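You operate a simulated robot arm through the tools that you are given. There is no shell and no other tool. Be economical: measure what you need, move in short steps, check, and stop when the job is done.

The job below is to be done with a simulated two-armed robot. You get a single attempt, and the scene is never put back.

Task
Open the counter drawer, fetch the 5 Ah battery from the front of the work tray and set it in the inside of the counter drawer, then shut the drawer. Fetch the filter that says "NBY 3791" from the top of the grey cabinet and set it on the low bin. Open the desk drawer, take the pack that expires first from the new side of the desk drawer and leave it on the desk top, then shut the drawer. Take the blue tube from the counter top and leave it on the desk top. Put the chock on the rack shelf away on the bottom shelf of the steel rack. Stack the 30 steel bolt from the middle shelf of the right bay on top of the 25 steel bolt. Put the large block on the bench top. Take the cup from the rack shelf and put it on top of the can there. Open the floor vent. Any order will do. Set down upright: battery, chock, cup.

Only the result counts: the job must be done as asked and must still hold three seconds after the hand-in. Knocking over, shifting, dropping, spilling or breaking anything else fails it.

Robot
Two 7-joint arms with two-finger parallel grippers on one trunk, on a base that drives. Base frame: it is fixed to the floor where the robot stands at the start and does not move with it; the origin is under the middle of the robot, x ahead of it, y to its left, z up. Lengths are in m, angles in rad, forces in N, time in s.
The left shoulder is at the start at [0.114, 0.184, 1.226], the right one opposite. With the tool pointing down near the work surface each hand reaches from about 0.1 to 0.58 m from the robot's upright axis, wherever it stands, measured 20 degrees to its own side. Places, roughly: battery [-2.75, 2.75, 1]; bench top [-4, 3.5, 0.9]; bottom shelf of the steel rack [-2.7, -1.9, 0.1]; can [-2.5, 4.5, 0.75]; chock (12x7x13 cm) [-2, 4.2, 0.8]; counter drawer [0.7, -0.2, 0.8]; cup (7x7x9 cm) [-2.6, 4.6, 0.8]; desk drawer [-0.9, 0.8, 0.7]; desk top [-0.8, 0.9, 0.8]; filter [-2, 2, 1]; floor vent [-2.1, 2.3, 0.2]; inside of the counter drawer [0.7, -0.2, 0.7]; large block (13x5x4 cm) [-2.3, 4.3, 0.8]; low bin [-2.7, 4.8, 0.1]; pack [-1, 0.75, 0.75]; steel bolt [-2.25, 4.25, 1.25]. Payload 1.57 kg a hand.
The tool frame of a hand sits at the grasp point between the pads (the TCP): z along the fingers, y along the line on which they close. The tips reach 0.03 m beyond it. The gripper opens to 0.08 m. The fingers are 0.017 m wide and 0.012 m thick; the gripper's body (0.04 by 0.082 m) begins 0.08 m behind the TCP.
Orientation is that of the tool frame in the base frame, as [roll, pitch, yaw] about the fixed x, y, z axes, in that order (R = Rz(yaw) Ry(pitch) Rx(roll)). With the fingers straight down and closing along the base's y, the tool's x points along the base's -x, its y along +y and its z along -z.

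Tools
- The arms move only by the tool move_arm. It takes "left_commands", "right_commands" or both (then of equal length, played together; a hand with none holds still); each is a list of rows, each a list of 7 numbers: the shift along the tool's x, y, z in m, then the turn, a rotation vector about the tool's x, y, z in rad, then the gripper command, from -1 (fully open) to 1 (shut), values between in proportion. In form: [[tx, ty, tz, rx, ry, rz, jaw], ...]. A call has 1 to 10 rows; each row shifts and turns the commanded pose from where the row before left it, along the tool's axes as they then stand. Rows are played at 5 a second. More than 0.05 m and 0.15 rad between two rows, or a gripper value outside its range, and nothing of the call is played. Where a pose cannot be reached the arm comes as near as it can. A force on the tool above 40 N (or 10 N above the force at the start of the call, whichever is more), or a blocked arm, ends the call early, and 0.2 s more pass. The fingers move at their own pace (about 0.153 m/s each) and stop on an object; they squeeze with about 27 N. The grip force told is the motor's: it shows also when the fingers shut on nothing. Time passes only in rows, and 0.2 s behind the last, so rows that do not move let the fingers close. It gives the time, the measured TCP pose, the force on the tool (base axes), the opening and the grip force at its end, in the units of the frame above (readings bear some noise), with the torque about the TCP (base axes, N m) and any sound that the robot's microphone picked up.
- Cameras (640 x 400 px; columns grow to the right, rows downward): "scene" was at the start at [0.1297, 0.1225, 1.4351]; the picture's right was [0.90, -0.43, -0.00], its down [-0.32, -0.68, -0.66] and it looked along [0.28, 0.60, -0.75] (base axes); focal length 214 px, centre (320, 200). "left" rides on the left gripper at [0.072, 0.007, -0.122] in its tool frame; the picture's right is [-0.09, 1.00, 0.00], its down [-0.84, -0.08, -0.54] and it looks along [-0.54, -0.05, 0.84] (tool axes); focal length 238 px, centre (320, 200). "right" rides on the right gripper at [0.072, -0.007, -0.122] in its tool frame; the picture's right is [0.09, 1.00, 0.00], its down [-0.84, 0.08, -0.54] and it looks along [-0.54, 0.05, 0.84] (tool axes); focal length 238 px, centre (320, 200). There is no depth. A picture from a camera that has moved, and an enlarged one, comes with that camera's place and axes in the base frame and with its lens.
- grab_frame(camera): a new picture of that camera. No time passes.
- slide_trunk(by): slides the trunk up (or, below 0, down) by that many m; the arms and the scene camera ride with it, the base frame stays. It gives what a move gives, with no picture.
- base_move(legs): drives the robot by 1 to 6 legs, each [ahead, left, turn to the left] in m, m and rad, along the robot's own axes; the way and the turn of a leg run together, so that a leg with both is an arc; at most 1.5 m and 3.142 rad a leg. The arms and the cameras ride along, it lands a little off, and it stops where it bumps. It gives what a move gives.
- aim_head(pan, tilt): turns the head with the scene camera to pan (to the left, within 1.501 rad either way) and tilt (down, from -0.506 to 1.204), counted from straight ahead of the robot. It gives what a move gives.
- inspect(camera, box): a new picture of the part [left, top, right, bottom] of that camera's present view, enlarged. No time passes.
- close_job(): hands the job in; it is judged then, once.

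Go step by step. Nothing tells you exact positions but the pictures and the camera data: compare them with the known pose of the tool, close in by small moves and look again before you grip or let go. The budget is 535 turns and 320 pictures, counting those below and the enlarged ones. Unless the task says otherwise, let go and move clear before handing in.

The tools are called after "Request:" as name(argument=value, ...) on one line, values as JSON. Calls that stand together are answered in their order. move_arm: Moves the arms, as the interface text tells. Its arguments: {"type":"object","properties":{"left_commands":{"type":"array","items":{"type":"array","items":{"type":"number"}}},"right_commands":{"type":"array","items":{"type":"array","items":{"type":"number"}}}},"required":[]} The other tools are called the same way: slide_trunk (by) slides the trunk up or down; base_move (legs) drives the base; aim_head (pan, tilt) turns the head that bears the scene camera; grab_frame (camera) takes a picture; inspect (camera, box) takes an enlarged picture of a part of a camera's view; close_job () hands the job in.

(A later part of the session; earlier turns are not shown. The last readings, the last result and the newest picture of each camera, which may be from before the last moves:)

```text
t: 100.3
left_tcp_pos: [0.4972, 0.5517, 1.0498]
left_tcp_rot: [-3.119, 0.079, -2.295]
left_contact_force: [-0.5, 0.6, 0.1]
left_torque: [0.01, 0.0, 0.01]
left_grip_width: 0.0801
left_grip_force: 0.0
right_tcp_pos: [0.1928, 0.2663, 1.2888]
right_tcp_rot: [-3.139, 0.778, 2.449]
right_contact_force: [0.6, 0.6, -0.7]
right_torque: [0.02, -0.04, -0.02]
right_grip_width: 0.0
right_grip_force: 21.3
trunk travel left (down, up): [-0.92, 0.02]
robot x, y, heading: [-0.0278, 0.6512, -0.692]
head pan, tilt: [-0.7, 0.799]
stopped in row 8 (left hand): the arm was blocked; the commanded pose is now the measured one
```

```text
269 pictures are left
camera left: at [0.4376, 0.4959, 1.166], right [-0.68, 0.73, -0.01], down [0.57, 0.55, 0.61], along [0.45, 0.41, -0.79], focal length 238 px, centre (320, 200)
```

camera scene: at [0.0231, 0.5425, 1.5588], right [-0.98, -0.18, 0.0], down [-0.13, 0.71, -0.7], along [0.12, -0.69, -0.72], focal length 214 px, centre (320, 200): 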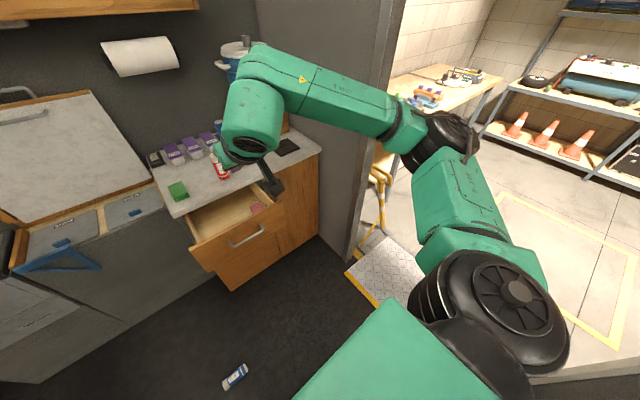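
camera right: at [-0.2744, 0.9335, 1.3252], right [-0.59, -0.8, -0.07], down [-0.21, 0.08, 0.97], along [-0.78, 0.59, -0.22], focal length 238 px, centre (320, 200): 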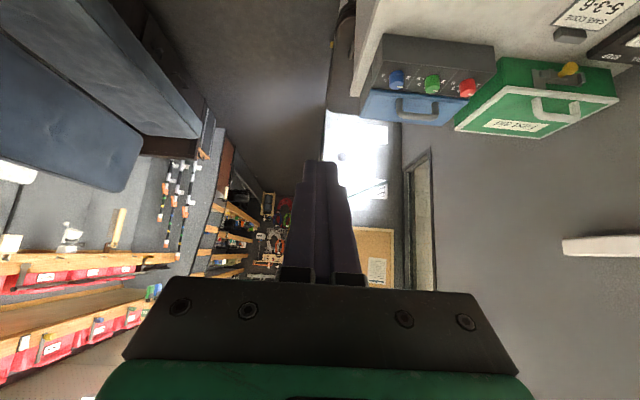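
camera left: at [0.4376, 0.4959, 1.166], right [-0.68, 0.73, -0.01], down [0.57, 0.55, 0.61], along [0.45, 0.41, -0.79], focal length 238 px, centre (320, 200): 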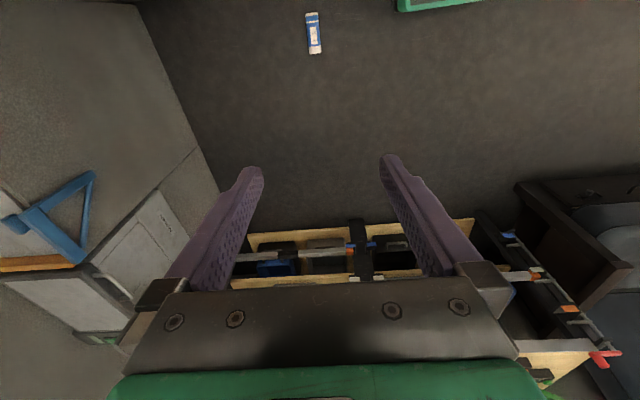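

Tube confirmed at [0.503, 0.50]. Lower the trunk.

Request:
slide_trunk(by=-0.4)

Request:
slide_trunk(by=-0.35)

Request:
grab_frame(camera="left")

Request:
grab_frame(camera="scene")

```text
t: 104.2
left_tcp_pos: [0.4986, 0.5523, 0.6486]
left_tcp_rot: [-3.123, 0.079, -2.296]
left_contact_force: [-0.2, 0.3, 0.0]
left_torque: [-0.01, -0.01, 0.03]
left_grip_width: 0.0799
left_grip_force: 0.1
right_tcp_pos: [0.193, 0.2659, 0.8897]
right_tcp_rot: [3.141, 0.78, 2.449]
right_contact_force: [-0.4, 1.1, 0.3]
right_torque: [-0.02, 0.01, 0.0]
right_grip_width: 0.0
right_grip_force: 21.4
trunk travel left (down, up): [-0.52, 0.42]
robot x, y, heading: [-0.0337, 0.6523, -0.694]
head pan, tilt: [-0.7, 0.799]
```

```text
t: 107.6
left_tcp_pos: [0.4984, 0.5518, 0.299]
left_tcp_rot: [-3.123, 0.078, -2.296]
left_contact_force: [-0.5, 0.9, -0.2]
left_torque: [0.01, -0.02, -0.01]
left_grip_width: 0.08
left_grip_force: 0.1
right_tcp_pos: [0.1927, 0.2667, 0.5391]
right_tcp_rot: [3.141, 0.777, 2.449]
right_contact_force: [0.6, -0.4, 0.3]
right_torque: [0.03, 0.01, 0.04]
right_grip_width: 0.0
right_grip_force: 20.8
trunk travel left (down, up): [-0.17, 0.77]
robot x, y, heading: [-0.0352, 0.6515, -0.69]
head pan, tilt: [-0.7, 0.799]
```

```text
268 pictures are left
camera left: at [0.4371, 0.4957, 0.4152], right [-0.68, 0.73, -0.01], down [0.58, 0.55, 0.61], along [0.45, 0.41, -0.79], focal length 238 px, centre (320, 200)
```

left: 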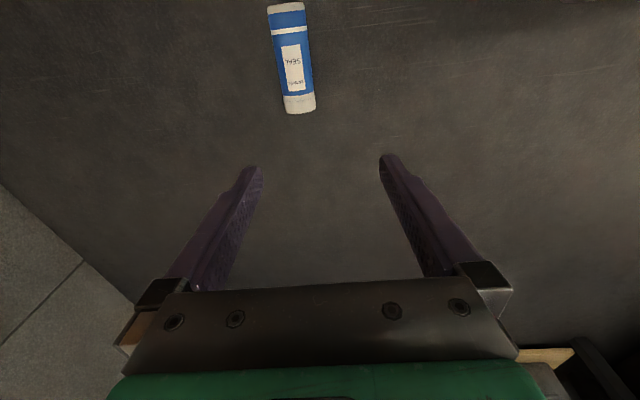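

```text
267 pictures are left
camera scene: at [0.0228, 0.5425, 0.8089], right [-0.98, -0.18, 0.0], down [-0.13, 0.71, -0.7], along [0.12, -0.69, -0.72], focal length 214 px, centre (320, 200)
```

scene: 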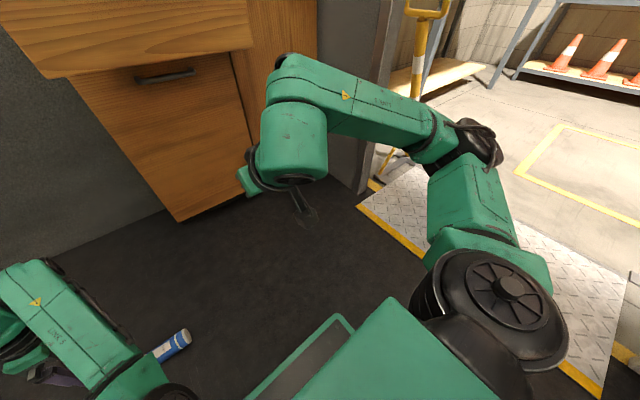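

Tube centre ≈[0.4995, 0.4975]. Align over it and go down.

Request:
move_arm(left_commands=[[0, 0, 0.03, 0, 0.078, 0, -1], [0.02, -0.018, 0.04, 0, 0, 0, -1], [0.02, -0.019, 0.04, 0, 0, 0, -1], [0, 0, 0.04, 0, 0, 0, -1]])

Request:
grab_frame(camera="left")

```text
t: 108.6
left_tcp_pos: [0.5013, 0.4947, 0.1499]
left_tcp_rot: [-3.121, -0.008, -2.302]
left_contact_force: [0.9, -0.6, -0.3]
left_torque: [-0.01, 0.0, 0.0]
left_grip_width: 0.0798
left_grip_force: 0.1
right_tcp_pos: [0.1934, 0.2672, 0.5397]
right_tcp_rot: [3.141, 0.779, 2.448]
right_contact_force: [-0.7, 0.4, -0.7]
right_torque: [-0.02, 0.02, -0.01]
right_grip_width: 0.0
right_grip_force: 21.2
trunk travel left (down, up): [-0.17, 0.77]
robot x, y, heading: [-0.0295, 0.654, -0.696]
head pan, tilt: [-0.7, 0.799]
```

```text
266 pictures are left
camera left: at [0.4463, 0.4462, 0.2733], right [-0.68, 0.73, -0.02], down [0.61, 0.58, 0.54], along [0.41, 0.35, -0.84], focal length 238 px, centre (320, 200)
```

left: 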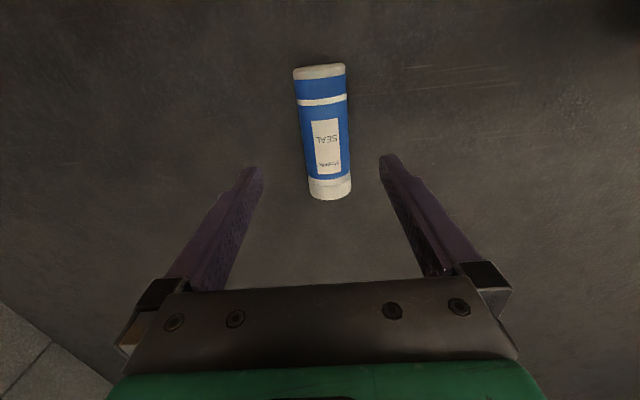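

Request:
move_arm(left_commands=[[0, 0.002, 0.04, 0, 0, 0, -1], [0, 0, 0.04, 0, 0, 0, -1], [0, 0, 0.03, 0, 0, 0, -1], [0, 0, 0, 0, 0, 0, 1], [0, 0, 0, 0, 0, 0, 1], [0, 0, 0, 0, 0, 0, 1]])

Request:
grab_frame(camera="left")

```text
t: 110.1
left_tcp_pos: [0.5041, 0.4905, 0.0781]
left_tcp_rot: [-3.105, 0.001, -2.302]
left_contact_force: [-2.3, -0.3, 24.3]
left_torque: [0.1, -0.11, 0.09]
left_grip_width: 0.0
left_grip_force: 21.2
left hand out of reach, approached as far as the arm can: row 3
right_tcp_pos: [0.1905, 0.2673, 0.5405]
right_tcp_rot: [3.139, 0.78, 2.446]
right_contact_force: [0.2, 0.4, -0.4]
right_torque: [0.01, -0.04, -0.03]
right_grip_width: 0.0001
right_grip_force: 21.4
trunk travel left (down, up): [-0.17, 0.77]
robot x, y, heading: [-0.0322, 0.6523, -0.691]
head pan, tilt: [-0.7, 0.799]
stopped in row 6 (left hand): the force on the tool passed its limit (the readings are from after the stop); the commanded pose is now the measured one
```

```text
265 pictures are left
camera left: at [0.447, 0.4432, 0.2003], right [-0.68, 0.73, -0.04], down [0.6, 0.58, 0.55], along [0.42, 0.35, -0.84], focal length 238 px, centre (320, 200)
```

left: 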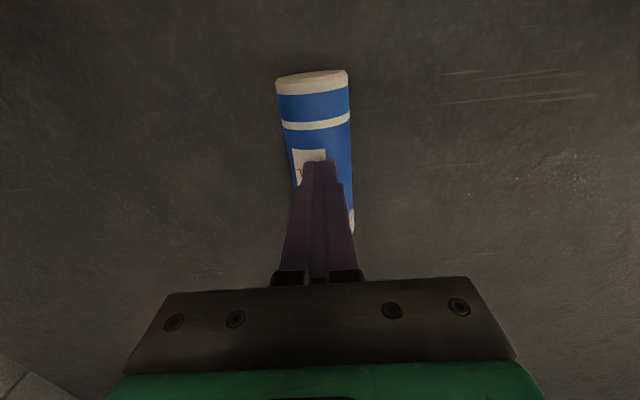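

Reach ended above the tube and the fingers closed on top of it. Raise slightly, open, lower the trunk and retry.

Request:
move_arm(left_commands=[[0, 0, -0.04, 0, 0, 0, 1], [0, 0, -0.04, 0, 0, 0, -1], [0, 0, -0.02, 0, 0, 0, -1]])

Request:
slide_trunk(by=-0.09)

Request:
grab_frame(camera="left")

```text
t: 110.9
left_tcp_pos: [0.4992, 0.4951, 0.1742]
left_tcp_rot: [-3.117, -0.003, -2.303]
left_contact_force: [-0.6, -0.5, -0.8]
left_torque: [-0.02, -0.02, 0.0]
left_grip_width: 0.0803
left_grip_force: 0.0
right_tcp_pos: [0.1932, 0.266, 0.5397]
right_tcp_rot: [3.141, 0.778, 2.449]
right_contact_force: [-0.7, -0.7, 0.4]
right_torque: [0.0, 0.01, 0.01]
right_grip_width: 0.0
right_grip_force: 21.5
trunk travel left (down, up): [-0.17, 0.77]
robot x, y, heading: [-0.0351, 0.6522, -0.691]
head pan, tilt: [-0.7, 0.799]
```

```text
t: 112.1
left_tcp_pos: [0.4998, 0.4943, 0.0839]
left_tcp_rot: [-3.116, -0.002, -2.302]
left_contact_force: [0.3, 0.6, 0.8]
left_torque: [-0.02, 0.02, -0.02]
left_grip_width: 0.0799
left_grip_force: 0.0
right_tcp_pos: [0.1929, 0.2663, 0.4494]
right_tcp_rot: [3.14, 0.778, 2.448]
right_contact_force: [0.4, -0.8, -0.7]
right_torque: [0.0, 0.0, -0.01]
right_grip_width: 0.0
right_grip_force: 21.8
trunk travel left (down, up): [-0.08, 0.86]
robot x, y, heading: [-0.0298, 0.652, -0.695]
head pan, tilt: [-0.7, 0.799]
```

```text
264 pictures are left
camera left: at [0.4445, 0.4471, 0.2069], right [-0.68, 0.73, -0.03], down [0.61, 0.58, 0.54], along [0.41, 0.35, -0.84], focal length 238 px, centre (320, 200)
```

left: 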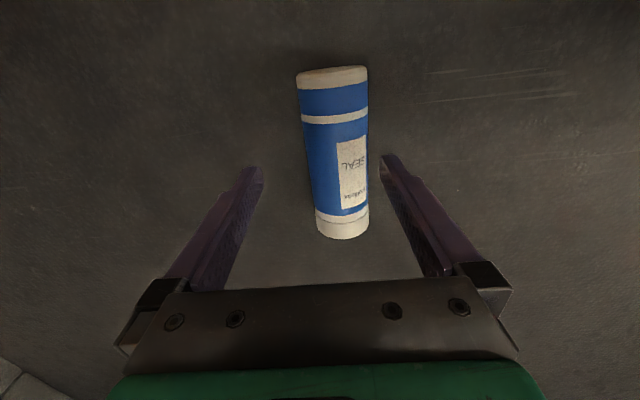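

Request:
move_arm(left_commands=[[0, 0.012, 0, 0, 0, 0, -1], [0, 0, 0.025, 0, 0, 0, -1], [0, 0, 0.02, 0, 0, 0, -1]])

Request:
grab_frame(camera="left")

```text
t: 112.9
left_tcp_pos: [0.4907, 0.5013, 0.0385]
left_tcp_rot: [-3.116, -0.001, -2.303]
left_contact_force: [0.3, -0.7, -0.3]
left_torque: [0.02, -0.02, -0.01]
left_grip_width: 0.0796
left_grip_force: 0.0
right_tcp_pos: [0.1939, 0.2665, 0.4497]
right_tcp_rot: [3.14, 0.778, 2.448]
right_contact_force: [-0.2, -0.4, -0.3]
right_torque: [0.03, 0.03, 0.0]
right_grip_width: 0.0001
right_grip_force: 21.4
trunk travel left (down, up): [-0.08, 0.86]
robot x, y, heading: [-0.0306, 0.6541, -0.69]
head pan, tilt: [-0.7, 0.799]
```

```text
263 pictures are left
camera left: at [0.4358, 0.4537, 0.1611], right [-0.68, 0.73, -0.03], down [0.61, 0.58, 0.54], along [0.41, 0.35, -0.84], focal length 238 px, centre (320, 200)
```

left: 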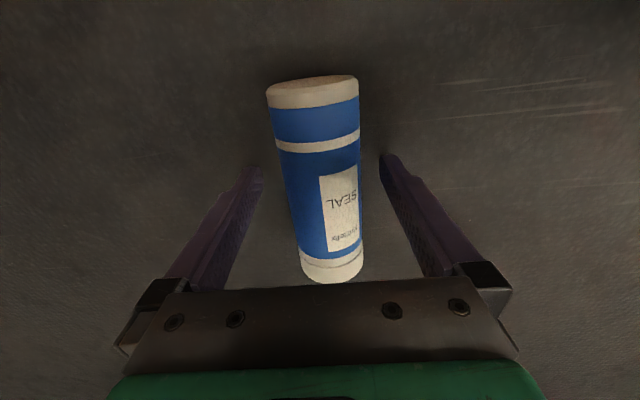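

Request:
move_arm(left_commands=[[0, 0, 0.005, 0, 0, 0, -1], [0, 0, 0, 0, 0, 0, 1], [0, 0, 0, 0, 0, 0, 1], [0, 0, 0, 0, 0, 0, 1], [0, 0, -0.03, 0, 0, 0, 1], [0, 0, -0.03, 0, 0, 0, 1]])

Request:
grab_frame(camera="left")

```text
t: 114.3
left_tcp_pos: [0.497, 0.513, 0.0935]
left_tcp_rot: [-3.117, 0.013, -2.294]
left_contact_force: [-0.3, 0.0, -1.7]
left_torque: [0.02, 0.0, 0.01]
left_grip_width: 0.0467
left_grip_force: 27.0
right_tcp_pos: [0.1934, 0.266, 0.4497]
right_tcp_rot: [-3.141, 0.776, 2.448]
right_contact_force: [0.7, 0.8, 0.7]
right_torque: [-0.03, 0.01, 0.0]
right_grip_width: 0.0
right_grip_force: 22.1
trunk travel left (down, up): [-0.08, 0.86]
robot x, y, heading: [-0.0351, 0.6511, -0.696]
head pan, tilt: [-0.7, 0.799]
```

```text
262 pictures are left
camera left: at [0.4407, 0.4631, 0.2149], right [-0.69, 0.73, -0.02], down [0.6, 0.58, 0.56], along [0.42, 0.37, -0.83], focal length 238 px, centre (320, 200)
```

left: 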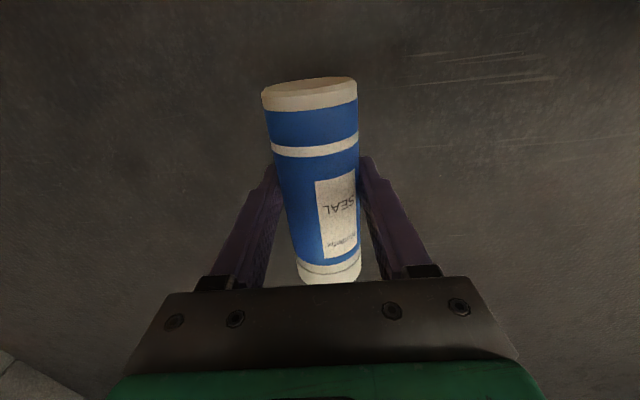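

Tube is held. Raise the trunk in steps and check the grip.

Request:
slide_trunk(by=0.4)

Request:
slide_trunk(by=0.3)

```text
t: 118.2
left_tcp_pos: [0.498, 0.5113, 0.4953]
left_tcp_rot: [-3.115, 0.013, -2.291]
left_contact_force: [0.2, -0.7, -2.6]
left_torque: [0.0, 0.03, -0.03]
left_grip_width: 0.0469
left_grip_force: 27.0
right_tcp_pos: [0.1938, 0.2676, 0.8488]
right_tcp_rot: [-3.14, 0.777, 2.449]
right_contact_force: [-0.8, -0.1, -1.3]
right_torque: [-0.03, -0.05, 0.01]
right_grip_width: 0.0
right_grip_force: 21.1
trunk travel left (down, up): [-0.48, 0.46]
robot x, y, heading: [-0.032, 0.65, -0.695]
head pan, tilt: [-0.7, 0.799]
```

```text
t: 121.2
left_tcp_pos: [0.4963, 0.5124, 0.7937]
left_tcp_rot: [-3.118, 0.012, -2.293]
left_contact_force: [-0.4, 0.5, -1.4]
left_torque: [-0.03, 0.03, -0.01]
left_grip_width: 0.0472
left_grip_force: 26.4
right_tcp_pos: [0.1938, 0.2679, 1.1489]
right_tcp_rot: [3.141, 0.779, 2.449]
right_contact_force: [0.0, -1.4, 0.3]
right_torque: [0.0, 0.03, -0.01]
right_grip_width: 0.0001
right_grip_force: 21.3
trunk travel left (down, up): [-0.78, 0.16]
robot x, y, heading: [-0.0305, 0.6546, -0.694]
head pan, tilt: [-0.7, 0.799]
```

Lift the hand and turn the wrist back to default so the tube's bottom points toward the robot (tilting forward will then stand it up).

Request:
move_arm(left_commands=[[0, 0, -0.03, 0, 0, 0, 1], [0, 0, -0.03, 0, 0, 0.1, 1], [0, 0, -0.03, 0, 0, 0.15, 1], [0, 0, -0.03, 0, 0, 0.15, 1], [0, 0.02, -0.03, 0, 0, 0.15, 1], [0, 0.02, -0.03, 0, 0, 0.15, 1], [0, 0.02, -0.02, 0, 0, 0.15, 1], [0, 0, 0, 0, 0, 0.15, 1], [0, 0, 0, 0, 0, 0.15, 1], [0, 0, 0, 0, 0, 0.15, 1]])

Request:
move_arm(left_commands=[[0.03, 0.02, 0, 0, 0, 0.15, 1], [0.03, 0.02, 0, 0, 0, 0.12, 1]])

Request:
grab_frame(camera="left")

```text
t: 123.3
left_tcp_pos: [0.5134, 0.5632, 0.9611]
left_tcp_rot: [-3.138, 0.028, 2.689]
left_contact_force: [-0.4, 1.1, -2.2]
left_torque: [0.01, 0.01, 0.0]
left_grip_width: 0.0471
left_grip_force: 26.9
left hand out of reach, approached as far as the arm can: row 5, 6, 7
right_tcp_pos: [0.1925, 0.2656, 1.1489]
right_tcp_rot: [-3.141, 0.779, 2.449]
right_contact_force: [-0.5, -0.5, 0.8]
right_torque: [-0.02, 0.0, 0.01]
right_grip_width: 0.0
right_grip_force: 22.0
trunk travel left (down, up): [-0.78, 0.16]
robot x, y, heading: [-0.0299, 0.6546, -0.692]
head pan, tilt: [-0.7, 0.799]
```

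```text
t: 124.0
left_tcp_pos: [0.5065, 0.6311, 0.9519]
left_tcp_rot: [3.13, 0.037, 2.427]
left_contact_force: [0.3, 0.4, -2.3]
left_torque: [0.0, -0.01, 0.0]
left_grip_width: 0.0471
left_grip_force: 27.0
left hand out of reach, approached as far as the arm can: row 1, 2
right_tcp_pos: [0.1935, 0.2667, 1.1502]
right_tcp_rot: [-3.141, 0.781, 2.452]
right_contact_force: [0.0, 0.2, -1.0]
right_torque: [0.02, 0.02, 0.0]
right_grip_width: 0.0
right_grip_force: 21.2
trunk travel left (down, up): [-0.78, 0.16]
robot x, y, heading: [-0.0346, 0.6522, -0.694]
head pan, tilt: [-0.7, 0.799]
```

```text
261 pictures are left
camera left: at [0.4507, 0.6834, 1.0714], right [0.72, 0.69, 0.02], down [0.56, -0.6, 0.57], along [0.41, -0.4, -0.82], focal length 238 px, centre (320, 200)
```

left: 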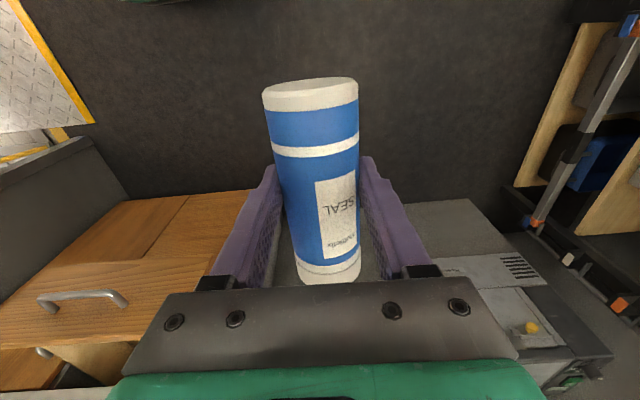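

Turn toward the desk in gentle steps, checking the grip.

Request:
slide_trunk(by=0.12)

Request:
base_move(legs=[[0, 0, 0.5], [0, 0, 0.5], [0, 0, 0.5]])

Request:
base_move(legs=[[0, 0, 0.5], [0, 0, 0.5], [0, 0, 0.64]])

Request:
aim_head(pan=0.3, tilt=0.8)

Request:
grab_frame(camera="scene")

```text
t: 125.5
left_tcp_pos: [0.505, 0.6305, 1.0693]
left_tcp_rot: [3.125, 0.029, 2.427]
left_contact_force: [-0.1, 0.6, -1.9]
left_torque: [-0.01, 0.0, 0.01]
left_grip_width: 0.0471
left_grip_force: 27.2
right_tcp_pos: [0.1933, 0.2669, 1.2692]
right_tcp_rot: [3.142, 0.78, 2.448]
right_contact_force: [0.5, -0.7, 0.1]
right_torque: [0.01, 0.0, 0.03]
right_grip_width: 0.0
right_grip_force: 21.3
trunk travel left (down, up): [-0.9, 0.04]
robot x, y, heading: [-0.0301, 0.6525, -0.689]
head pan, tilt: [-0.7, 0.799]
```

```text
t: 130.1
left_tcp_pos: [0.02, 1.1862, 1.0664]
left_tcp_rot: [3.125, 0.027, -2.341]
left_contact_force: [-0.4, 0.2, -2.2]
left_torque: [-0.04, 0.02, 0.0]
left_grip_width: 0.0474
left_grip_force: 26.7
right_tcp_pos: [0.3672, 0.8558, 1.2694]
right_tcp_rot: [3.141, 0.778, -2.321]
right_contact_force: [0.2, 0.2, -0.2]
right_torque: [0.02, -0.03, 0.02]
right_grip_width: 0.0
right_grip_force: 21.5
trunk travel left (down, up): [-0.9, 0.04]
robot x, y, heading: [-0.0325, 0.656, 0.823]
head pan, tilt: [-0.7, 0.799]
```

```text
t: 135.1
left_tcp_pos: [-0.5695, 0.6606, 1.0684]
left_tcp_rot: [3.12, 0.027, -0.691]
left_contact_force: [0.5, 0.5, -2.7]
left_torque: [0.0, 0.03, -0.03]
left_grip_width: 0.0468
left_grip_force: 27.3
right_tcp_pos: [-0.2644, 1.0349, 1.2695]
right_tcp_rot: [3.141, 0.779, -0.672]
right_contact_force: [0.3, -0.1, 0.0]
right_torque: [0.0, 0.01, 0.0]
right_grip_width: 0.0
right_grip_force: 21.2
trunk travel left (down, up): [-0.9, 0.04]
robot x, y, heading: [-0.031, 0.6502, 2.471]
head pan, tilt: [-0.7, 0.799]
```

```text
t: 136.4
left_tcp_pos: [-0.5698, 0.6609, 1.0697]
left_tcp_rot: [3.121, 0.026, -0.688]
left_contact_force: [0.4, 0.8, -2.8]
left_torque: [0.01, -0.03, -0.01]
left_grip_width: 0.0471
left_grip_force: 27.5
right_tcp_pos: [-0.2663, 1.0343, 1.2703]
right_tcp_rot: [3.14, 0.777, -0.672]
right_contact_force: [-0.5, -0.5, 0.7]
right_torque: [-0.02, 0.02, 0.02]
right_grip_width: 0.0
right_grip_force: 21.4
trunk travel left (down, up): [-0.9, 0.04]
robot x, y, heading: [-0.0298, 0.6489, 2.469]
head pan, tilt: [0.3, 0.799]
```

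```text
260 pictures are left
camera scene: at [-0.1449, 0.7146, 1.5388], right [0.36, 0.93, 0.0], down [0.67, -0.26, -0.7], along [-0.65, 0.25, -0.72], focal length 214 px, centre (320, 200)
```

scene: 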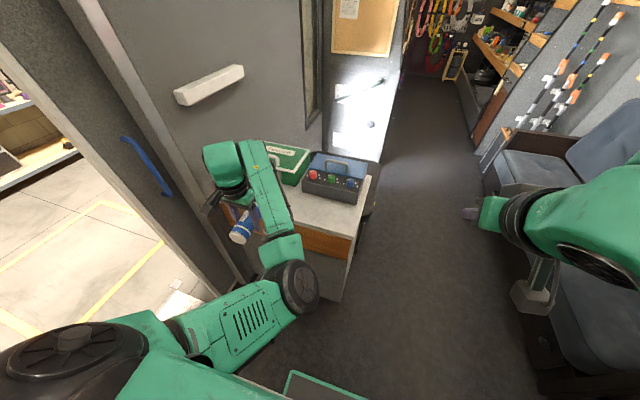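

Tube still held. The desk top is about z 0.77 with a free strip at its front. I'll lower the trunk, raise the hand and tilt it forward so the tube stands upright.

Request:
base_move(legs=[[0, -0.07, -0.025]])

Request:
slide_trunk(by=-0.25)

Request:
move_arm(left_commands=[[0, 0, -0.04, 0, 0, 0, 1], [0, 0, -0.04, 0, -0.1, 0, 1], [0, 0, -0.04, 0, -0.12, 0, 1], [0, 0, -0.04, 0, -0.15, 0, 1], [-0.02, 0, -0.02, 0, -0.15, 0, 1], [-0.02, 0, -0.02, 0, -0.15, 0, 1], [0, 0, 0, 0, -0.15, 0, 1], [0, 0, 0, 0, -0.15, 0, 1]])

Request:
grab_frame(camera="scene")

```text
t: 137.4
left_tcp_pos: [-0.5325, 0.7213, 1.0659]
left_tcp_rot: [3.127, 0.027, -0.71]
left_contact_force: [-1.1, -0.8, -2.5]
left_torque: [0.05, -0.06, -0.01]
left_grip_width: 0.0469
left_grip_force: 26.9
right_tcp_pos: [-0.2197, 1.0867, 1.2705]
right_tcp_rot: [-3.13, 0.777, -0.689]
right_contact_force: [-1.1, -1.3, -0.4]
right_torque: [0.0, 0.0, -0.07]
right_grip_width: 0.0
right_grip_force: 21.6
trunk travel left (down, up): [-0.9, 0.04]
robot x, y, heading: [0.0123, 0.7067, 2.446]
head pan, tilt: [0.3, 0.799]
```

```text
t: 140.0
left_tcp_pos: [-0.5267, 0.726, 0.8195]
left_tcp_rot: [3.12, 0.026, -0.71]
left_contact_force: [-1.1, -0.1, -1.6]
left_torque: [0.0, 0.0, -0.02]
left_grip_width: 0.0471
left_grip_force: 26.6
right_tcp_pos: [-0.2121, 1.0937, 1.0191]
right_tcp_rot: [3.141, 0.779, -0.696]
right_contact_force: [0.6, -0.3, 0.1]
right_torque: [-0.02, -0.02, 0.02]
right_grip_width: 0.0002
right_grip_force: 21.0
trunk travel left (down, up): [-0.65, 0.29]
robot x, y, heading: [0.0152, 0.7066, 2.446]
head pan, tilt: [0.3, 0.799]
```

```text
t: 141.8
left_tcp_pos: [-0.569, 0.7146, 1.0228]
left_tcp_rot: [3.102, 0.998, -0.743]
left_contact_force: [0.2, 0.6, -2.6]
left_torque: [-0.04, -0.01, 0.0]
left_grip_width: 0.0472
left_grip_force: 26.7
left hand out of reach, approached as far as the arm can: row 1, 2, 3, 4
right_tcp_pos: [-0.2131, 1.0922, 1.0201]
right_tcp_rot: [-3.141, 0.777, -0.695]
right_contact_force: [-0.3, 0.5, 0.5]
right_torque: [0.01, -0.01, -0.02]
right_grip_width: 0.0
right_grip_force: 21.5
trunk travel left (down, up): [-0.65, 0.29]
robot x, y, heading: [0.0137, 0.7061, 2.444]
head pan, tilt: [0.3, 0.799]
```

```text
259 pictures are left
camera scene: at [-0.1001, 0.7697, 1.2889], right [0.39, 0.92, 0.0], down [0.66, -0.28, -0.7], along [-0.64, 0.27, -0.72], focal length 214 px, centre (320, 200)
```

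scene: 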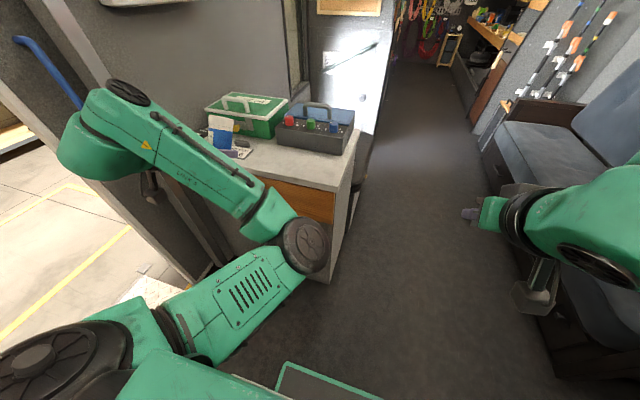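

Request:
move_arm(left_commands=[[0, 0, 0, 0, -0.14, 0, 1], [0, 0, 0, 0, -0.14, 0, 1], [0, 0, 0, 0, -0.14, 0, 1], [0, 0, 0, 0, -0.12, 0, 1]])

Request:
grab_frame(camera="left")

Request:
inspect(camera="scene", box=[40, 50, 400, 275])

```text
t: 143.0
left_tcp_pos: [-0.582, 0.6959, 1.042]
left_tcp_rot: [1.639, 1.497, -2.168]
left_contact_force: [-0.3, 0.1, -0.4]
left_torque: [0.01, -0.03, -0.01]
left_grip_width: 0.047
left_grip_force: 27.0
left hand out of reach, approached as far as the arm can: row 4
right_tcp_pos: [-0.2133, 1.0932, 1.0189]
right_tcp_rot: [3.141, 0.78, -0.694]
right_contact_force: [0.3, -0.1, -0.4]
right_torque: [0.0, -0.01, 0.0]
right_grip_width: 0.0003
right_grip_force: 21.1
trunk travel left (down, up): [-0.65, 0.29]
robot x, y, heading: [0.009, 0.7037, 2.448]
head pan, tilt: [0.3, 0.799]
stopped in row 4 (left hand): the arm was blocked; the commanded pose is now the measured one
```

```text
258 pictures are left
camera left: at [-0.4937, 0.6105, 0.9725], right [-0.61, -0.77, 0.17], down [0.51, -0.22, 0.83], along [-0.61, 0.59, 0.53], focal length 238 px, centre (320, 200)
```

left: 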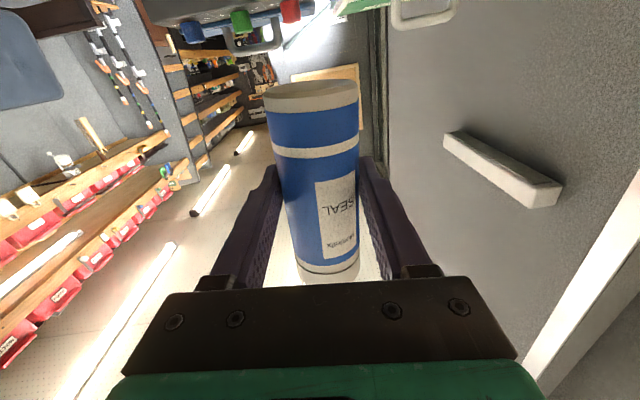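

```text
1.78 times, centred on (220, 162) of scene
camera zoom: at [-0.1, 0.7703, 1.2888], right [0.39, 0.92, 0.0], down [0.66, -0.28, -0.7], along [-0.64, 0.27, -0.72], focal length 381 px, centre (498, 267)
```

zoom: 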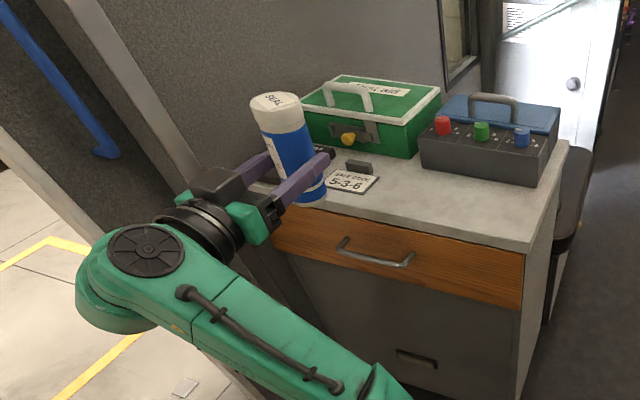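

The tube is now practically vertical in the hand. Drive forward/right so that the spot is within reach, then look again.

Request:
base_move(legs=[[0.2, -0.1, 0]])

Request:
grab_frame(camera="scene")

```text
t: 144.7
left_tcp_pos: [-0.6756, 0.9049, 1.0409]
left_tcp_rot: [1.65, 1.495, -2.159]
left_contact_force: [-0.1, -0.1, -2.1]
left_torque: [0.01, -0.01, 0.0]
left_grip_width: 0.0471
left_grip_force: 27.2
right_tcp_pos: [-0.307, 1.3, 1.019]
right_tcp_rot: [-3.14, 0.779, -0.694]
right_contact_force: [0.8, 0.1, 1.1]
right_torque: [-0.02, -0.04, -0.04]
right_grip_width: 0.0
right_grip_force: 21.1
trunk travel left (down, up): [-0.65, 0.29]
robot x, y, heading: [-0.0832, 0.9154, 2.439]
head pan, tilt: [0.3, 0.799]
```

```text
256 pictures are left
camera scene: at [-0.1937, 0.977, 1.2888], right [0.39, 0.92, 0.0], down [0.66, -0.28, -0.7], along [-0.64, 0.27, -0.72], focal length 214 px, centre (320, 200)
```

scene: 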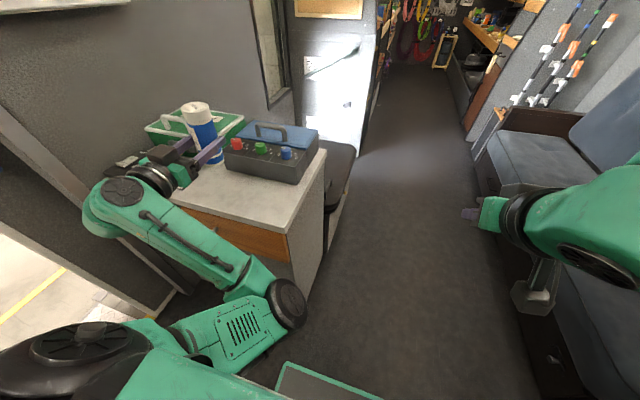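

Geometry agrees: desk front corner ≈[-0.56, 1.04, 0.765]. Move the tube forward and right over the free strip and descend.

Request:
move_arm(left_commands=[[0, -0.022, 0.025, 0, 0, 0, 1], [0, -0.022, 0.025, 0, 0, 0, 1], [0, -0.022, 0.025, 0, 0, 0, 1], [0, -0.022, 0.02, 0, 0, 0, 1], [0.04, 0, 0, 0, 0, 0, 1], [0.04, 0, 0, 0, 0, 0, 1], [0.04, 0, 0, 0, 0, 0, 1], [0.03, 0, 0, 0, 0, 0, 1]])

Request:
grab_frame(camera="scene")

```text
t: 146.5
left_tcp_pos: [-0.7018, 1.0203, 0.8861]
left_tcp_rot: [1.647, 1.498, -2.163]
left_contact_force: [-0.1, -0.2, -1.8]
left_torque: [0.01, -0.02, 0.01]
left_grip_width: 0.0469
left_grip_force: 27.7
right_tcp_pos: [-0.3073, 1.3, 1.0195]
right_tcp_rot: [-3.14, 0.778, -0.695]
right_contact_force: [-0.8, -0.2, 0.1]
right_torque: [0.03, -0.01, 0.01]
right_grip_width: 0.0
right_grip_force: 21.4
trunk travel left (down, up): [-0.65, 0.29]
robot x, y, heading: [-0.081, 0.9152, 2.446]
head pan, tilt: [0.3, 0.799]
```

```text
255 pictures are left
camera scene: at [-0.194, 0.9769, 1.2888], right [0.39, 0.92, 0.0], down [0.66, -0.28, -0.7], along [-0.64, 0.27, -0.72], focal length 214 px, centre (320, 200)
```

scene: 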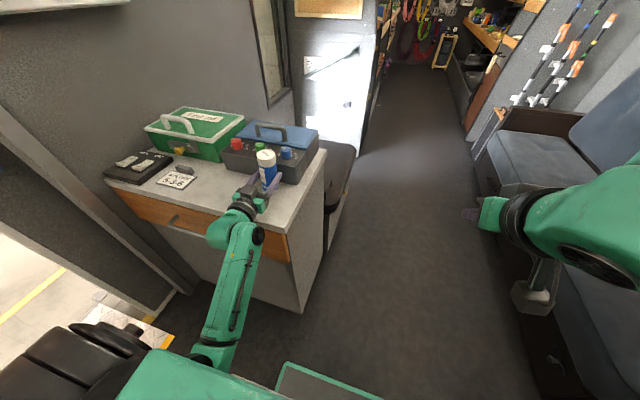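

Good position in front of the toolbox. Zoom to judge the gap, then lower gently.

Request:
inspect(camera="scene", box=[210, 130, 338, 210])

Request:
move_arm(left_commands=[[0.02, 0, 0, 0, 0, 0, 1], [0.01, 0, 0, 0, 0, 0, 1], [0.005, 0, 0, 0, 0, 0, 1]])

Request:
inspect(camera="scene", box=[210, 130, 338, 210])

```text
5.00 times, centred on (274, 170) of scene
camera zoom: at [-0.194, 0.9769, 1.2888], right [0.39, 0.92, 0.0], down [0.66, -0.28, -0.7], along [-0.64, 0.27, -0.72], focal length 1072 px, centre (550, 350)
```

zoom: 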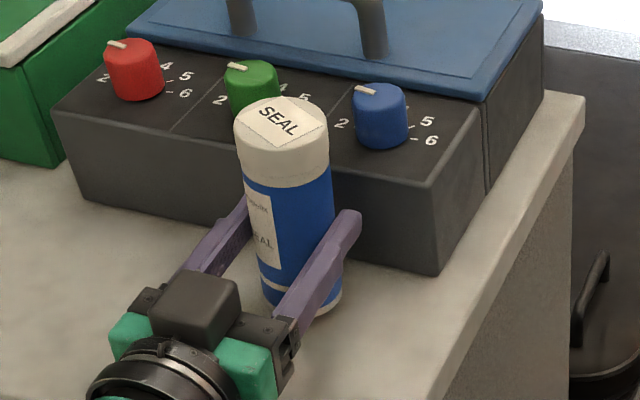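

```text
t: 147.3
left_tcp_pos: [-0.7006, 1.0188, 0.8563]
left_tcp_rot: [1.514, 1.493, -2.294]
left_contact_force: [0.0, 1.6, 21.9]
left_torque: [0.58, -0.1, 0.04]
left_grip_width: 0.0474
left_grip_force: 26.8
right_tcp_pos: [-0.3034, 1.2996, 1.0209]
right_tcp_rot: [3.14, 0.783, -0.699]
right_contact_force: [-0.3, 0.6, 0.2]
right_torque: [-0.01, -0.03, 0.0]
right_grip_width: 0.0
right_grip_force: 21.6
trunk travel left (down, up): [-0.65, 0.29]
robot x, y, heading: [-0.0814, 0.9149, 2.447]
head pan, tilt: [0.3, 0.799]
```

```text
5.00 times, centred on (274, 170) of scene
camera zoom: at [-0.1888, 0.9767, 1.2894], right [0.39, 0.92, 0.0], down [0.66, -0.28, -0.7], along [-0.65, 0.27, -0.71], focal length 1072 px, centre (550, 350)
```

zoom: 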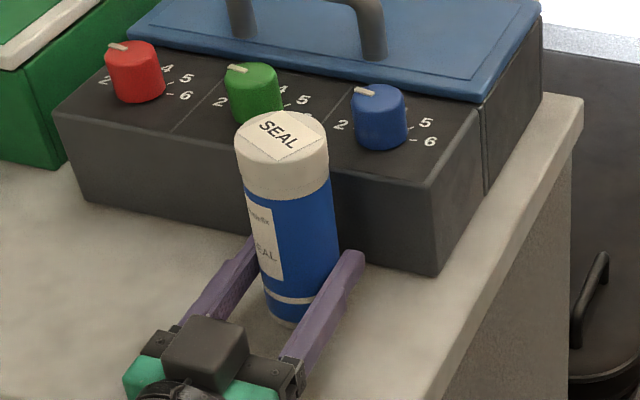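

The tube is down on the desk (22 N contact). Ease off, open, and withdraw straight back.

Request:
move_arm(left_commands=[[-0.003, 0, 0, 0, 0, 0, 1], [0, 0, 0, 0, 0, 0, -0.6], [0, 0, 0, 0, 0, 0, -1], [0, 0, -0.03, 0, 0, 0, -1], [0, 0, -0.03, 0, 0, 0, -1], [0, 0, -0.03, 0, 0, 0, -1], [0, 0, -0.03, 0, 0, 0, -1]])

Request:
grab_frame(camera="scene")

```text
t: 148.9
left_tcp_pos: [-0.6066, 0.9465, 0.8554]
left_tcp_rot: [1.623, 1.496, -2.186]
left_contact_force: [0.5, -0.4, 0.0]
left_torque: [-0.02, 0.0, 0.02]
left_grip_width: 0.08
left_grip_force: 0.1
right_tcp_pos: [-0.3042, 1.2998, 1.0203]
right_tcp_rot: [-3.141, 0.781, -0.697]
right_contact_force: [0.4, 0.0, 0.0]
right_torque: [0.02, 0.02, -0.04]
right_grip_width: 0.0
right_grip_force: 21.1
trunk travel left (down, up): [-0.65, 0.29]
robot x, y, heading: [-0.0855, 0.9137, 2.447]
head pan, tilt: [0.3, 0.799]
```

```text
252 pictures are left
camera scene: at [-0.1921, 0.9765, 1.289], right [0.39, 0.92, 0.0], down [0.66, -0.28, -0.7], along [-0.64, 0.27, -0.72], focal length 214 px, centre (320, 200)
```

scene: 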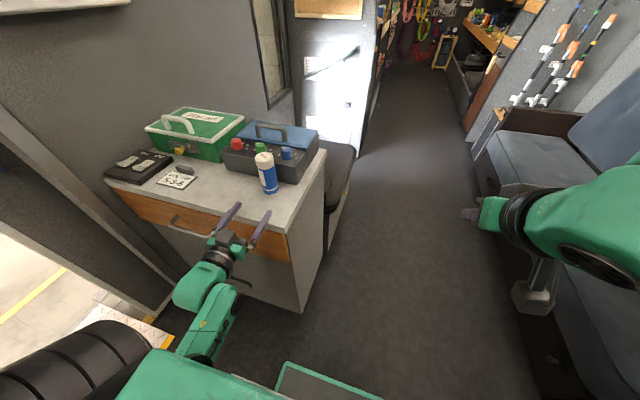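

Tube stands on the desk. The drawer handle is at about [-0.82, 0.70, 0.69]; I'll shift the base to face it and roll the left hand to grip the bar.

Request:
base_move(legs=[[-0.2, 0, 0], [0, 0.35, 0]])

Request:
slide_trunk(by=-0.15)

Request:
move_arm(left_commands=[[0, 0, 0, 0, 0, -0.15, -1], [0, 0, 0, 0, 0, -0.15, -1], [0, 0, 0, 0, 0, -0.15, -1], [0, 0, 0, 0, 0, -0.15, -1], [0, 0, 0, 0, 0, -0.15, -1], [0, 0, 0, 0, 0, -0.15, -1], [0, 0, 0, 0, 0, -0.15, -1], [0, 0, 0, 0, 0, -0.15, -1], [0, 0, 0, 0, 0, -0.15, -1], [0, 0, 0, 0, 0, -0.15, -1]])

Request:
grab_frame(camera="left")

Request:
grab_frame(camera="scene")

```text
t: 152.4
left_tcp_pos: [-0.6789, 0.5507, 0.853]
left_tcp_rot: [1.649, 1.495, -2.163]
left_contact_force: [-0.3, 0.4, 0.1]
left_torque: [-0.01, 0.02, -0.01]
left_grip_width: 0.0802
left_grip_force: 0.0
right_tcp_pos: [-0.3799, 0.9054, 1.0201]
right_tcp_rot: [-3.14, 0.779, -0.696]
right_contact_force: [-0.4, 0.2, -0.6]
right_torque: [0.01, 0.01, -0.01]
right_grip_width: 0.0001
right_grip_force: 21.3
trunk travel left (down, up): [-0.65, 0.29]
robot x, y, heading: [-0.1536, 0.5164, 2.451]
head pan, tilt: [0.3, 0.799]
```

```text
t: 154.1
left_tcp_pos: [-0.6796, 0.5506, 0.7046]
left_tcp_rot: [1.644, 1.496, -2.167]
left_contact_force: [0.5, -0.6, 0.5]
left_torque: [0.02, 0.0, 0.01]
left_grip_width: 0.0802
left_grip_force: 0.0
right_tcp_pos: [-0.378, 0.905, 0.8694]
right_tcp_rot: [3.141, 0.777, -0.695]
right_contact_force: [0.4, 0.3, -0.3]
right_torque: [0.0, 0.01, -0.02]
right_grip_width: 0.0004
right_grip_force: 21.3
trunk travel left (down, up): [-0.5, 0.44]
robot x, y, heading: [-0.1525, 0.519, 2.444]
head pan, tilt: [0.3, 0.799]
```

```text
t: 156.3
left_tcp_pos: [-0.6797, 0.5508, 0.7047]
left_tcp_rot: [-1.578, 0.143, 0.902]
left_contact_force: [-0.4, -0.6, 0.1]
left_torque: [-0.02, -0.02, 0.0]
left_grip_width: 0.08
left_grip_force: 0.0
right_tcp_pos: [-0.3781, 0.9051, 0.8698]
right_tcp_rot: [3.141, 0.78, -0.697]
right_contact_force: [-0.8, 0.0, -0.4]
right_torque: [-0.01, -0.03, -0.04]
right_grip_width: 0.0
right_grip_force: 21.4
trunk travel left (down, up): [-0.5, 0.44]
robot x, y, heading: [-0.1566, 0.5174, 2.445]
head pan, tilt: [0.3, 0.799]
```

```text
251 pictures are left
camera left: at [-0.5406, 0.5303, 0.6886], right [-0.14, -0.19, -0.97], down [-0.08, -0.98, 0.2], along [-0.99, 0.11, 0.12], focal length 238 px, centre (320, 200)
```

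left: 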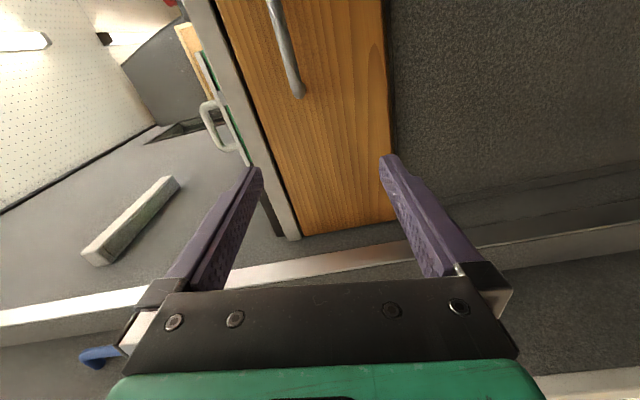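

```text
250 pictures are left
camera scene: at [-0.2649, 0.582, 1.1388], right [0.39, 0.92, 0.0], down [0.66, -0.28, -0.7], along [-0.64, 0.27, -0.72], focal length 214 px, centre (320, 200)
```

scene: 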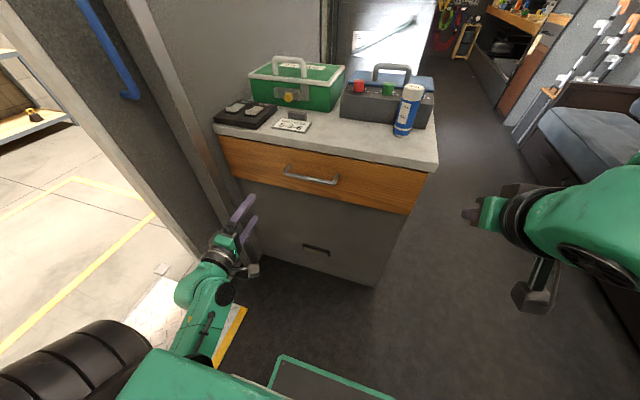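

Handle centre now triangulates to ≈[-0.74, 0.752, 0.724]. Level the hand and move in front of it.

Request:
move_arm(left_commands=[[0, 0, 0, 0, 0, -0.14, -1], [0.04, -0.01, 0, 0, 0, 0, -1], [0.04, -0.01, 0, 0, 0, 0, -1], [0.036, 0, 0, 0, 0, 0, -1], [0, 0, 0.04, 0, 0, 0, -1], [0, 0, 0.03, 0, 0, 0, -1]])

Request:
grab_frame(camera="left")

```text
t: 157.4
left_tcp_pos: [-0.6068, 0.6516, 0.7292]
left_tcp_rot: [-1.567, 0.171, 0.778]
left_contact_force: [0.1, 0.7, -0.5]
left_torque: [0.0, 0.0, 0.04]
left_grip_width: 0.0799
left_grip_force: 0.1
right_tcp_pos: [-0.3775, 0.9044, 0.8697]
right_tcp_rot: [-3.141, 0.779, -0.698]
right_contact_force: [0.4, 0.0, 0.7]
right_torque: [0.0, -0.03, 0.0]
right_grip_width: 0.0
right_grip_force: 21.4
trunk travel left (down, up): [-0.5, 0.44]
robot x, y, heading: [-0.1527, 0.5183, 2.441]
head pan, tilt: [0.3, 0.799]
stopped in row 5 (left hand): the arm was blocked; the commanded pose is now the measured one
```

```text
249 pictures are left
camera left: at [-0.4714, 0.6124, 0.7107], right [-0.19, -0.18, -0.97], down [-0.2, -0.96, 0.22], along [-0.96, 0.23, 0.15], focal length 238 px, centre (320, 200)
```

left: 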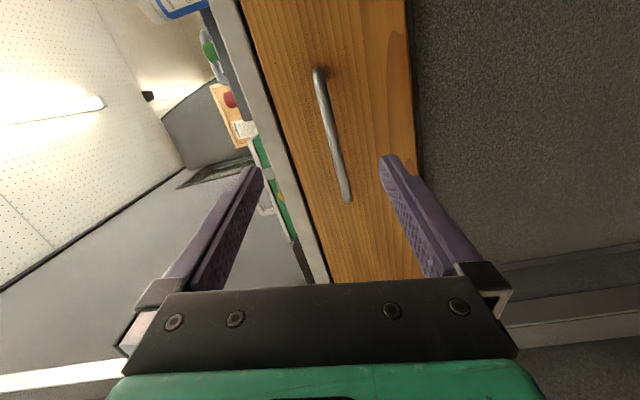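

The arm is at its limit, but the bar is now straight ahead. I'll use the base to approach.

Request:
base_move(legs=[[0.1, 0, 0]])

Request:
grab_frame(camera="left")

```text
t: 158.5
left_tcp_pos: [-0.6841, 0.7146, 0.7287]
left_tcp_rot: [-1.568, 0.17, 0.78]
left_contact_force: [0.0, 0.0, 0.6]
left_torque: [-0.03, 0.01, 0.02]
left_grip_width: 0.0799
left_grip_force: 0.1
right_tcp_pos: [-0.4562, 0.9696, 0.8685]
right_tcp_rot: [3.141, 0.778, -0.694]
right_contact_force: [0.2, -0.7, 0.3]
right_torque: [-0.04, -0.02, -0.03]
right_grip_width: 0.0001
right_grip_force: 21.7
trunk travel left (down, up): [-0.5, 0.44]
robot x, y, heading: [-0.2306, 0.5843, 2.446]
head pan, tilt: [0.3, 0.799]
```

```text
248 pictures are left
camera left: at [-0.5497, 0.6768, 0.7105], right [-0.19, -0.18, -0.97], down [-0.2, -0.96, 0.22], along [-0.96, 0.23, 0.14], focal length 238 px, centre (320, 200)
```

left: 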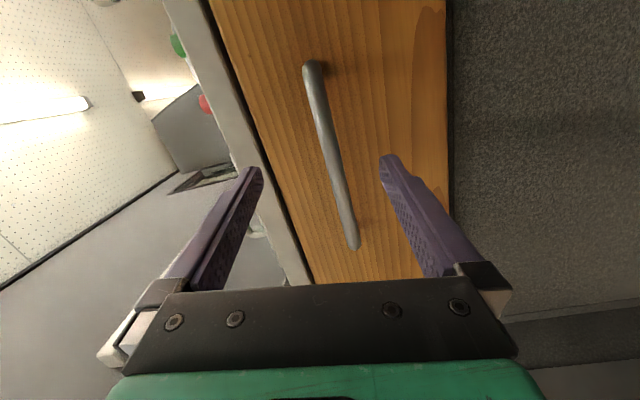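

Request:
move_arm(left_commands=[[0, 0, 0, 0, 0, 0.1, -1], [0, 0.003, 0.02, 0, 0, 0, -1]])

Request:
grab_frame(camera="left")

```text
t: 159.1
left_tcp_pos: [-0.6988, 0.7298, 0.7264]
left_tcp_rot: [-1.567, 0.272, 0.781]
left_contact_force: [0.0, 0.3, -0.5]
left_torque: [0.01, 0.0, -0.02]
left_grip_width: 0.0799
left_grip_force: 0.1
right_tcp_pos: [-0.4557, 0.97, 0.8699]
right_tcp_rot: [3.141, 0.779, -0.693]
right_contact_force: [-0.2, -0.1, -0.5]
right_torque: [0.03, 0.01, -0.02]
right_grip_width: 0.0
right_grip_force: 21.4
trunk travel left (down, up): [-0.5, 0.44]
robot x, y, heading: [-0.2352, 0.5801, 2.446]
head pan, tilt: [0.3, 0.799]
```

```text
247 pictures are left
camera left: at [-0.5659, 0.69, 0.7004], right [-0.26, -0.25, -0.93], down [-0.18, -0.94, 0.3], along [-0.95, 0.24, 0.2], focal length 238 px, centre (320, 200)
```

left: 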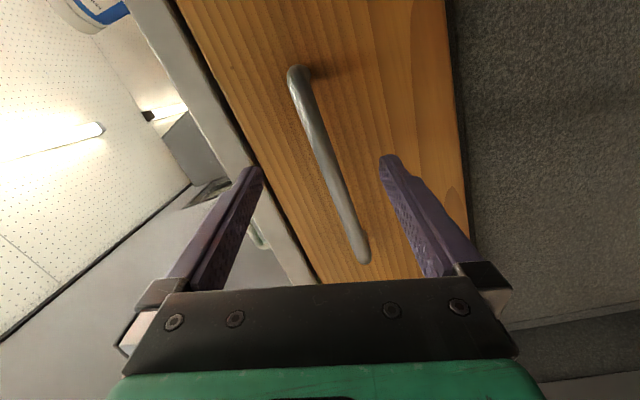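

Request:
move_arm(left_commands=[[0, 0, 0, 0, 0, -0.13, -1], [0, 0, 0, 0, 0, -0.13, -1]])

Request:
grab_frame(camera="left")

```text
t: 159.7
left_tcp_pos: [-0.697, 0.7292, 0.7248]
left_tcp_rot: [-1.575, 0.042, 0.756]
left_contact_force: [-0.4, -0.4, 0.3]
left_torque: [0.02, 0.01, -0.01]
left_grip_width: 0.08
left_grip_force: 0.1
right_tcp_pos: [-0.4566, 0.9701, 0.8695]
right_tcp_rot: [3.141, 0.777, -0.692]
right_contact_force: [-0.8, -1.0, -0.2]
right_torque: [-0.01, 0.0, -0.04]
right_grip_width: 0.0
right_grip_force: 20.7
trunk travel left (down, up): [-0.5, 0.44]
robot x, y, heading: [-0.2312, 0.5816, 2.45]
head pan, tilt: [0.3, 0.799]
```

```text
246 pictures are left
camera left: at [-0.5612, 0.6896, 0.7161], right [-0.1, -0.09, -0.99], down [-0.23, -0.97, 0.11], along [-0.97, 0.24, 0.07], focal length 238 px, centre (320, 200)
```

left: 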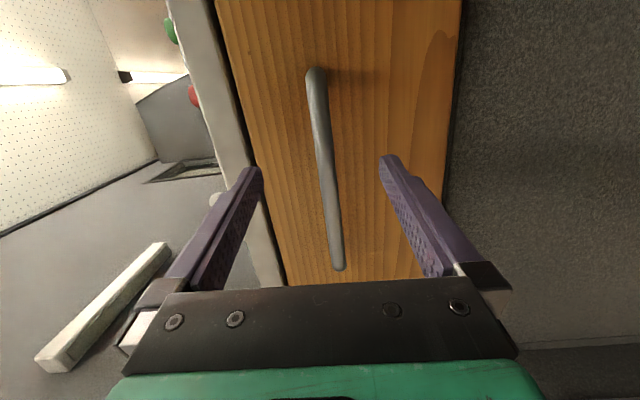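

Well aligned now. Advance until near contact and close.

Request:
move_arm(left_commands=[[0, 0.002, 0.015, 0, 0, 0, -1], [0, 0, 0.012, 0, 0, 0, -1]])

Request:
grab_frame(camera="left")

```text
t: 160.3
left_tcp_pos: [-0.7156, 0.7475, 0.7203]
left_tcp_rot: [-1.583, 0.063, 0.751]
left_contact_force: [0.5, 0.2, 0.1]
left_torque: [0.0, 0.0, 0.0]
left_grip_width: 0.0799
left_grip_force: 0.0
right_tcp_pos: [-0.4559, 0.969, 0.8693]
right_tcp_rot: [-3.141, 0.779, -0.696]
right_contact_force: [0.5, 0.2, 1.0]
right_torque: [-0.01, -0.01, -0.01]
right_grip_width: 0.0
right_grip_force: 21.2
trunk travel left (down, up): [-0.5, 0.44]
robot x, y, heading: [-0.2323, 0.5807, 2.448]
head pan, tilt: [0.3, 0.799]
```

```text
245 pictures are left
camera left: at [-0.5807, 0.7064, 0.7105], right [-0.1, -0.12, -0.99], down [-0.24, -0.96, 0.14], along [-0.97, 0.25, 0.07], focal length 238 px, centre (320, 200)
```

left: 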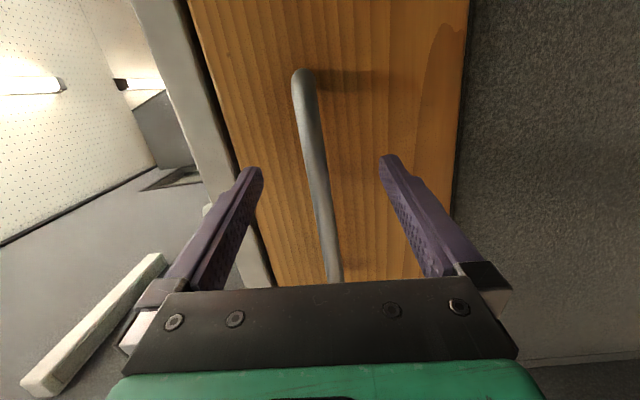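

Request:
move_arm(left_commands=[[0, 0, 0.003, 0, 0, 0, -1], [0, 0, 0, 0, 0, 0, 1], [0, 0, 0, 0, 0, 0, 1], [0, 0, 0, 0, 0, 0, 1]])

```text
t: 161.3
left_tcp_pos: [-0.7182, 0.7497, 0.7201]
left_tcp_rot: [-1.582, 0.064, 0.75]
left_contact_force: [11.4, -4.0, -9.1]
left_torque: [0.38, -0.49, 0.42]
left_grip_width: 0.0146
left_grip_force: 30.7
right_tcp_pos: [-0.4556, 0.9678, 0.8691]
right_tcp_rot: [-3.141, 0.78, -0.694]
right_contact_force: [0.2, 0.8, -0.2]
right_torque: [0.01, -0.02, 0.0]
right_grip_width: 0.0
right_grip_force: 21.5
trunk travel left (down, up): [-0.5, 0.44]
robot x, y, heading: [-0.231, 0.5778, 2.443]
head pan, tilt: [0.3, 0.799]
```

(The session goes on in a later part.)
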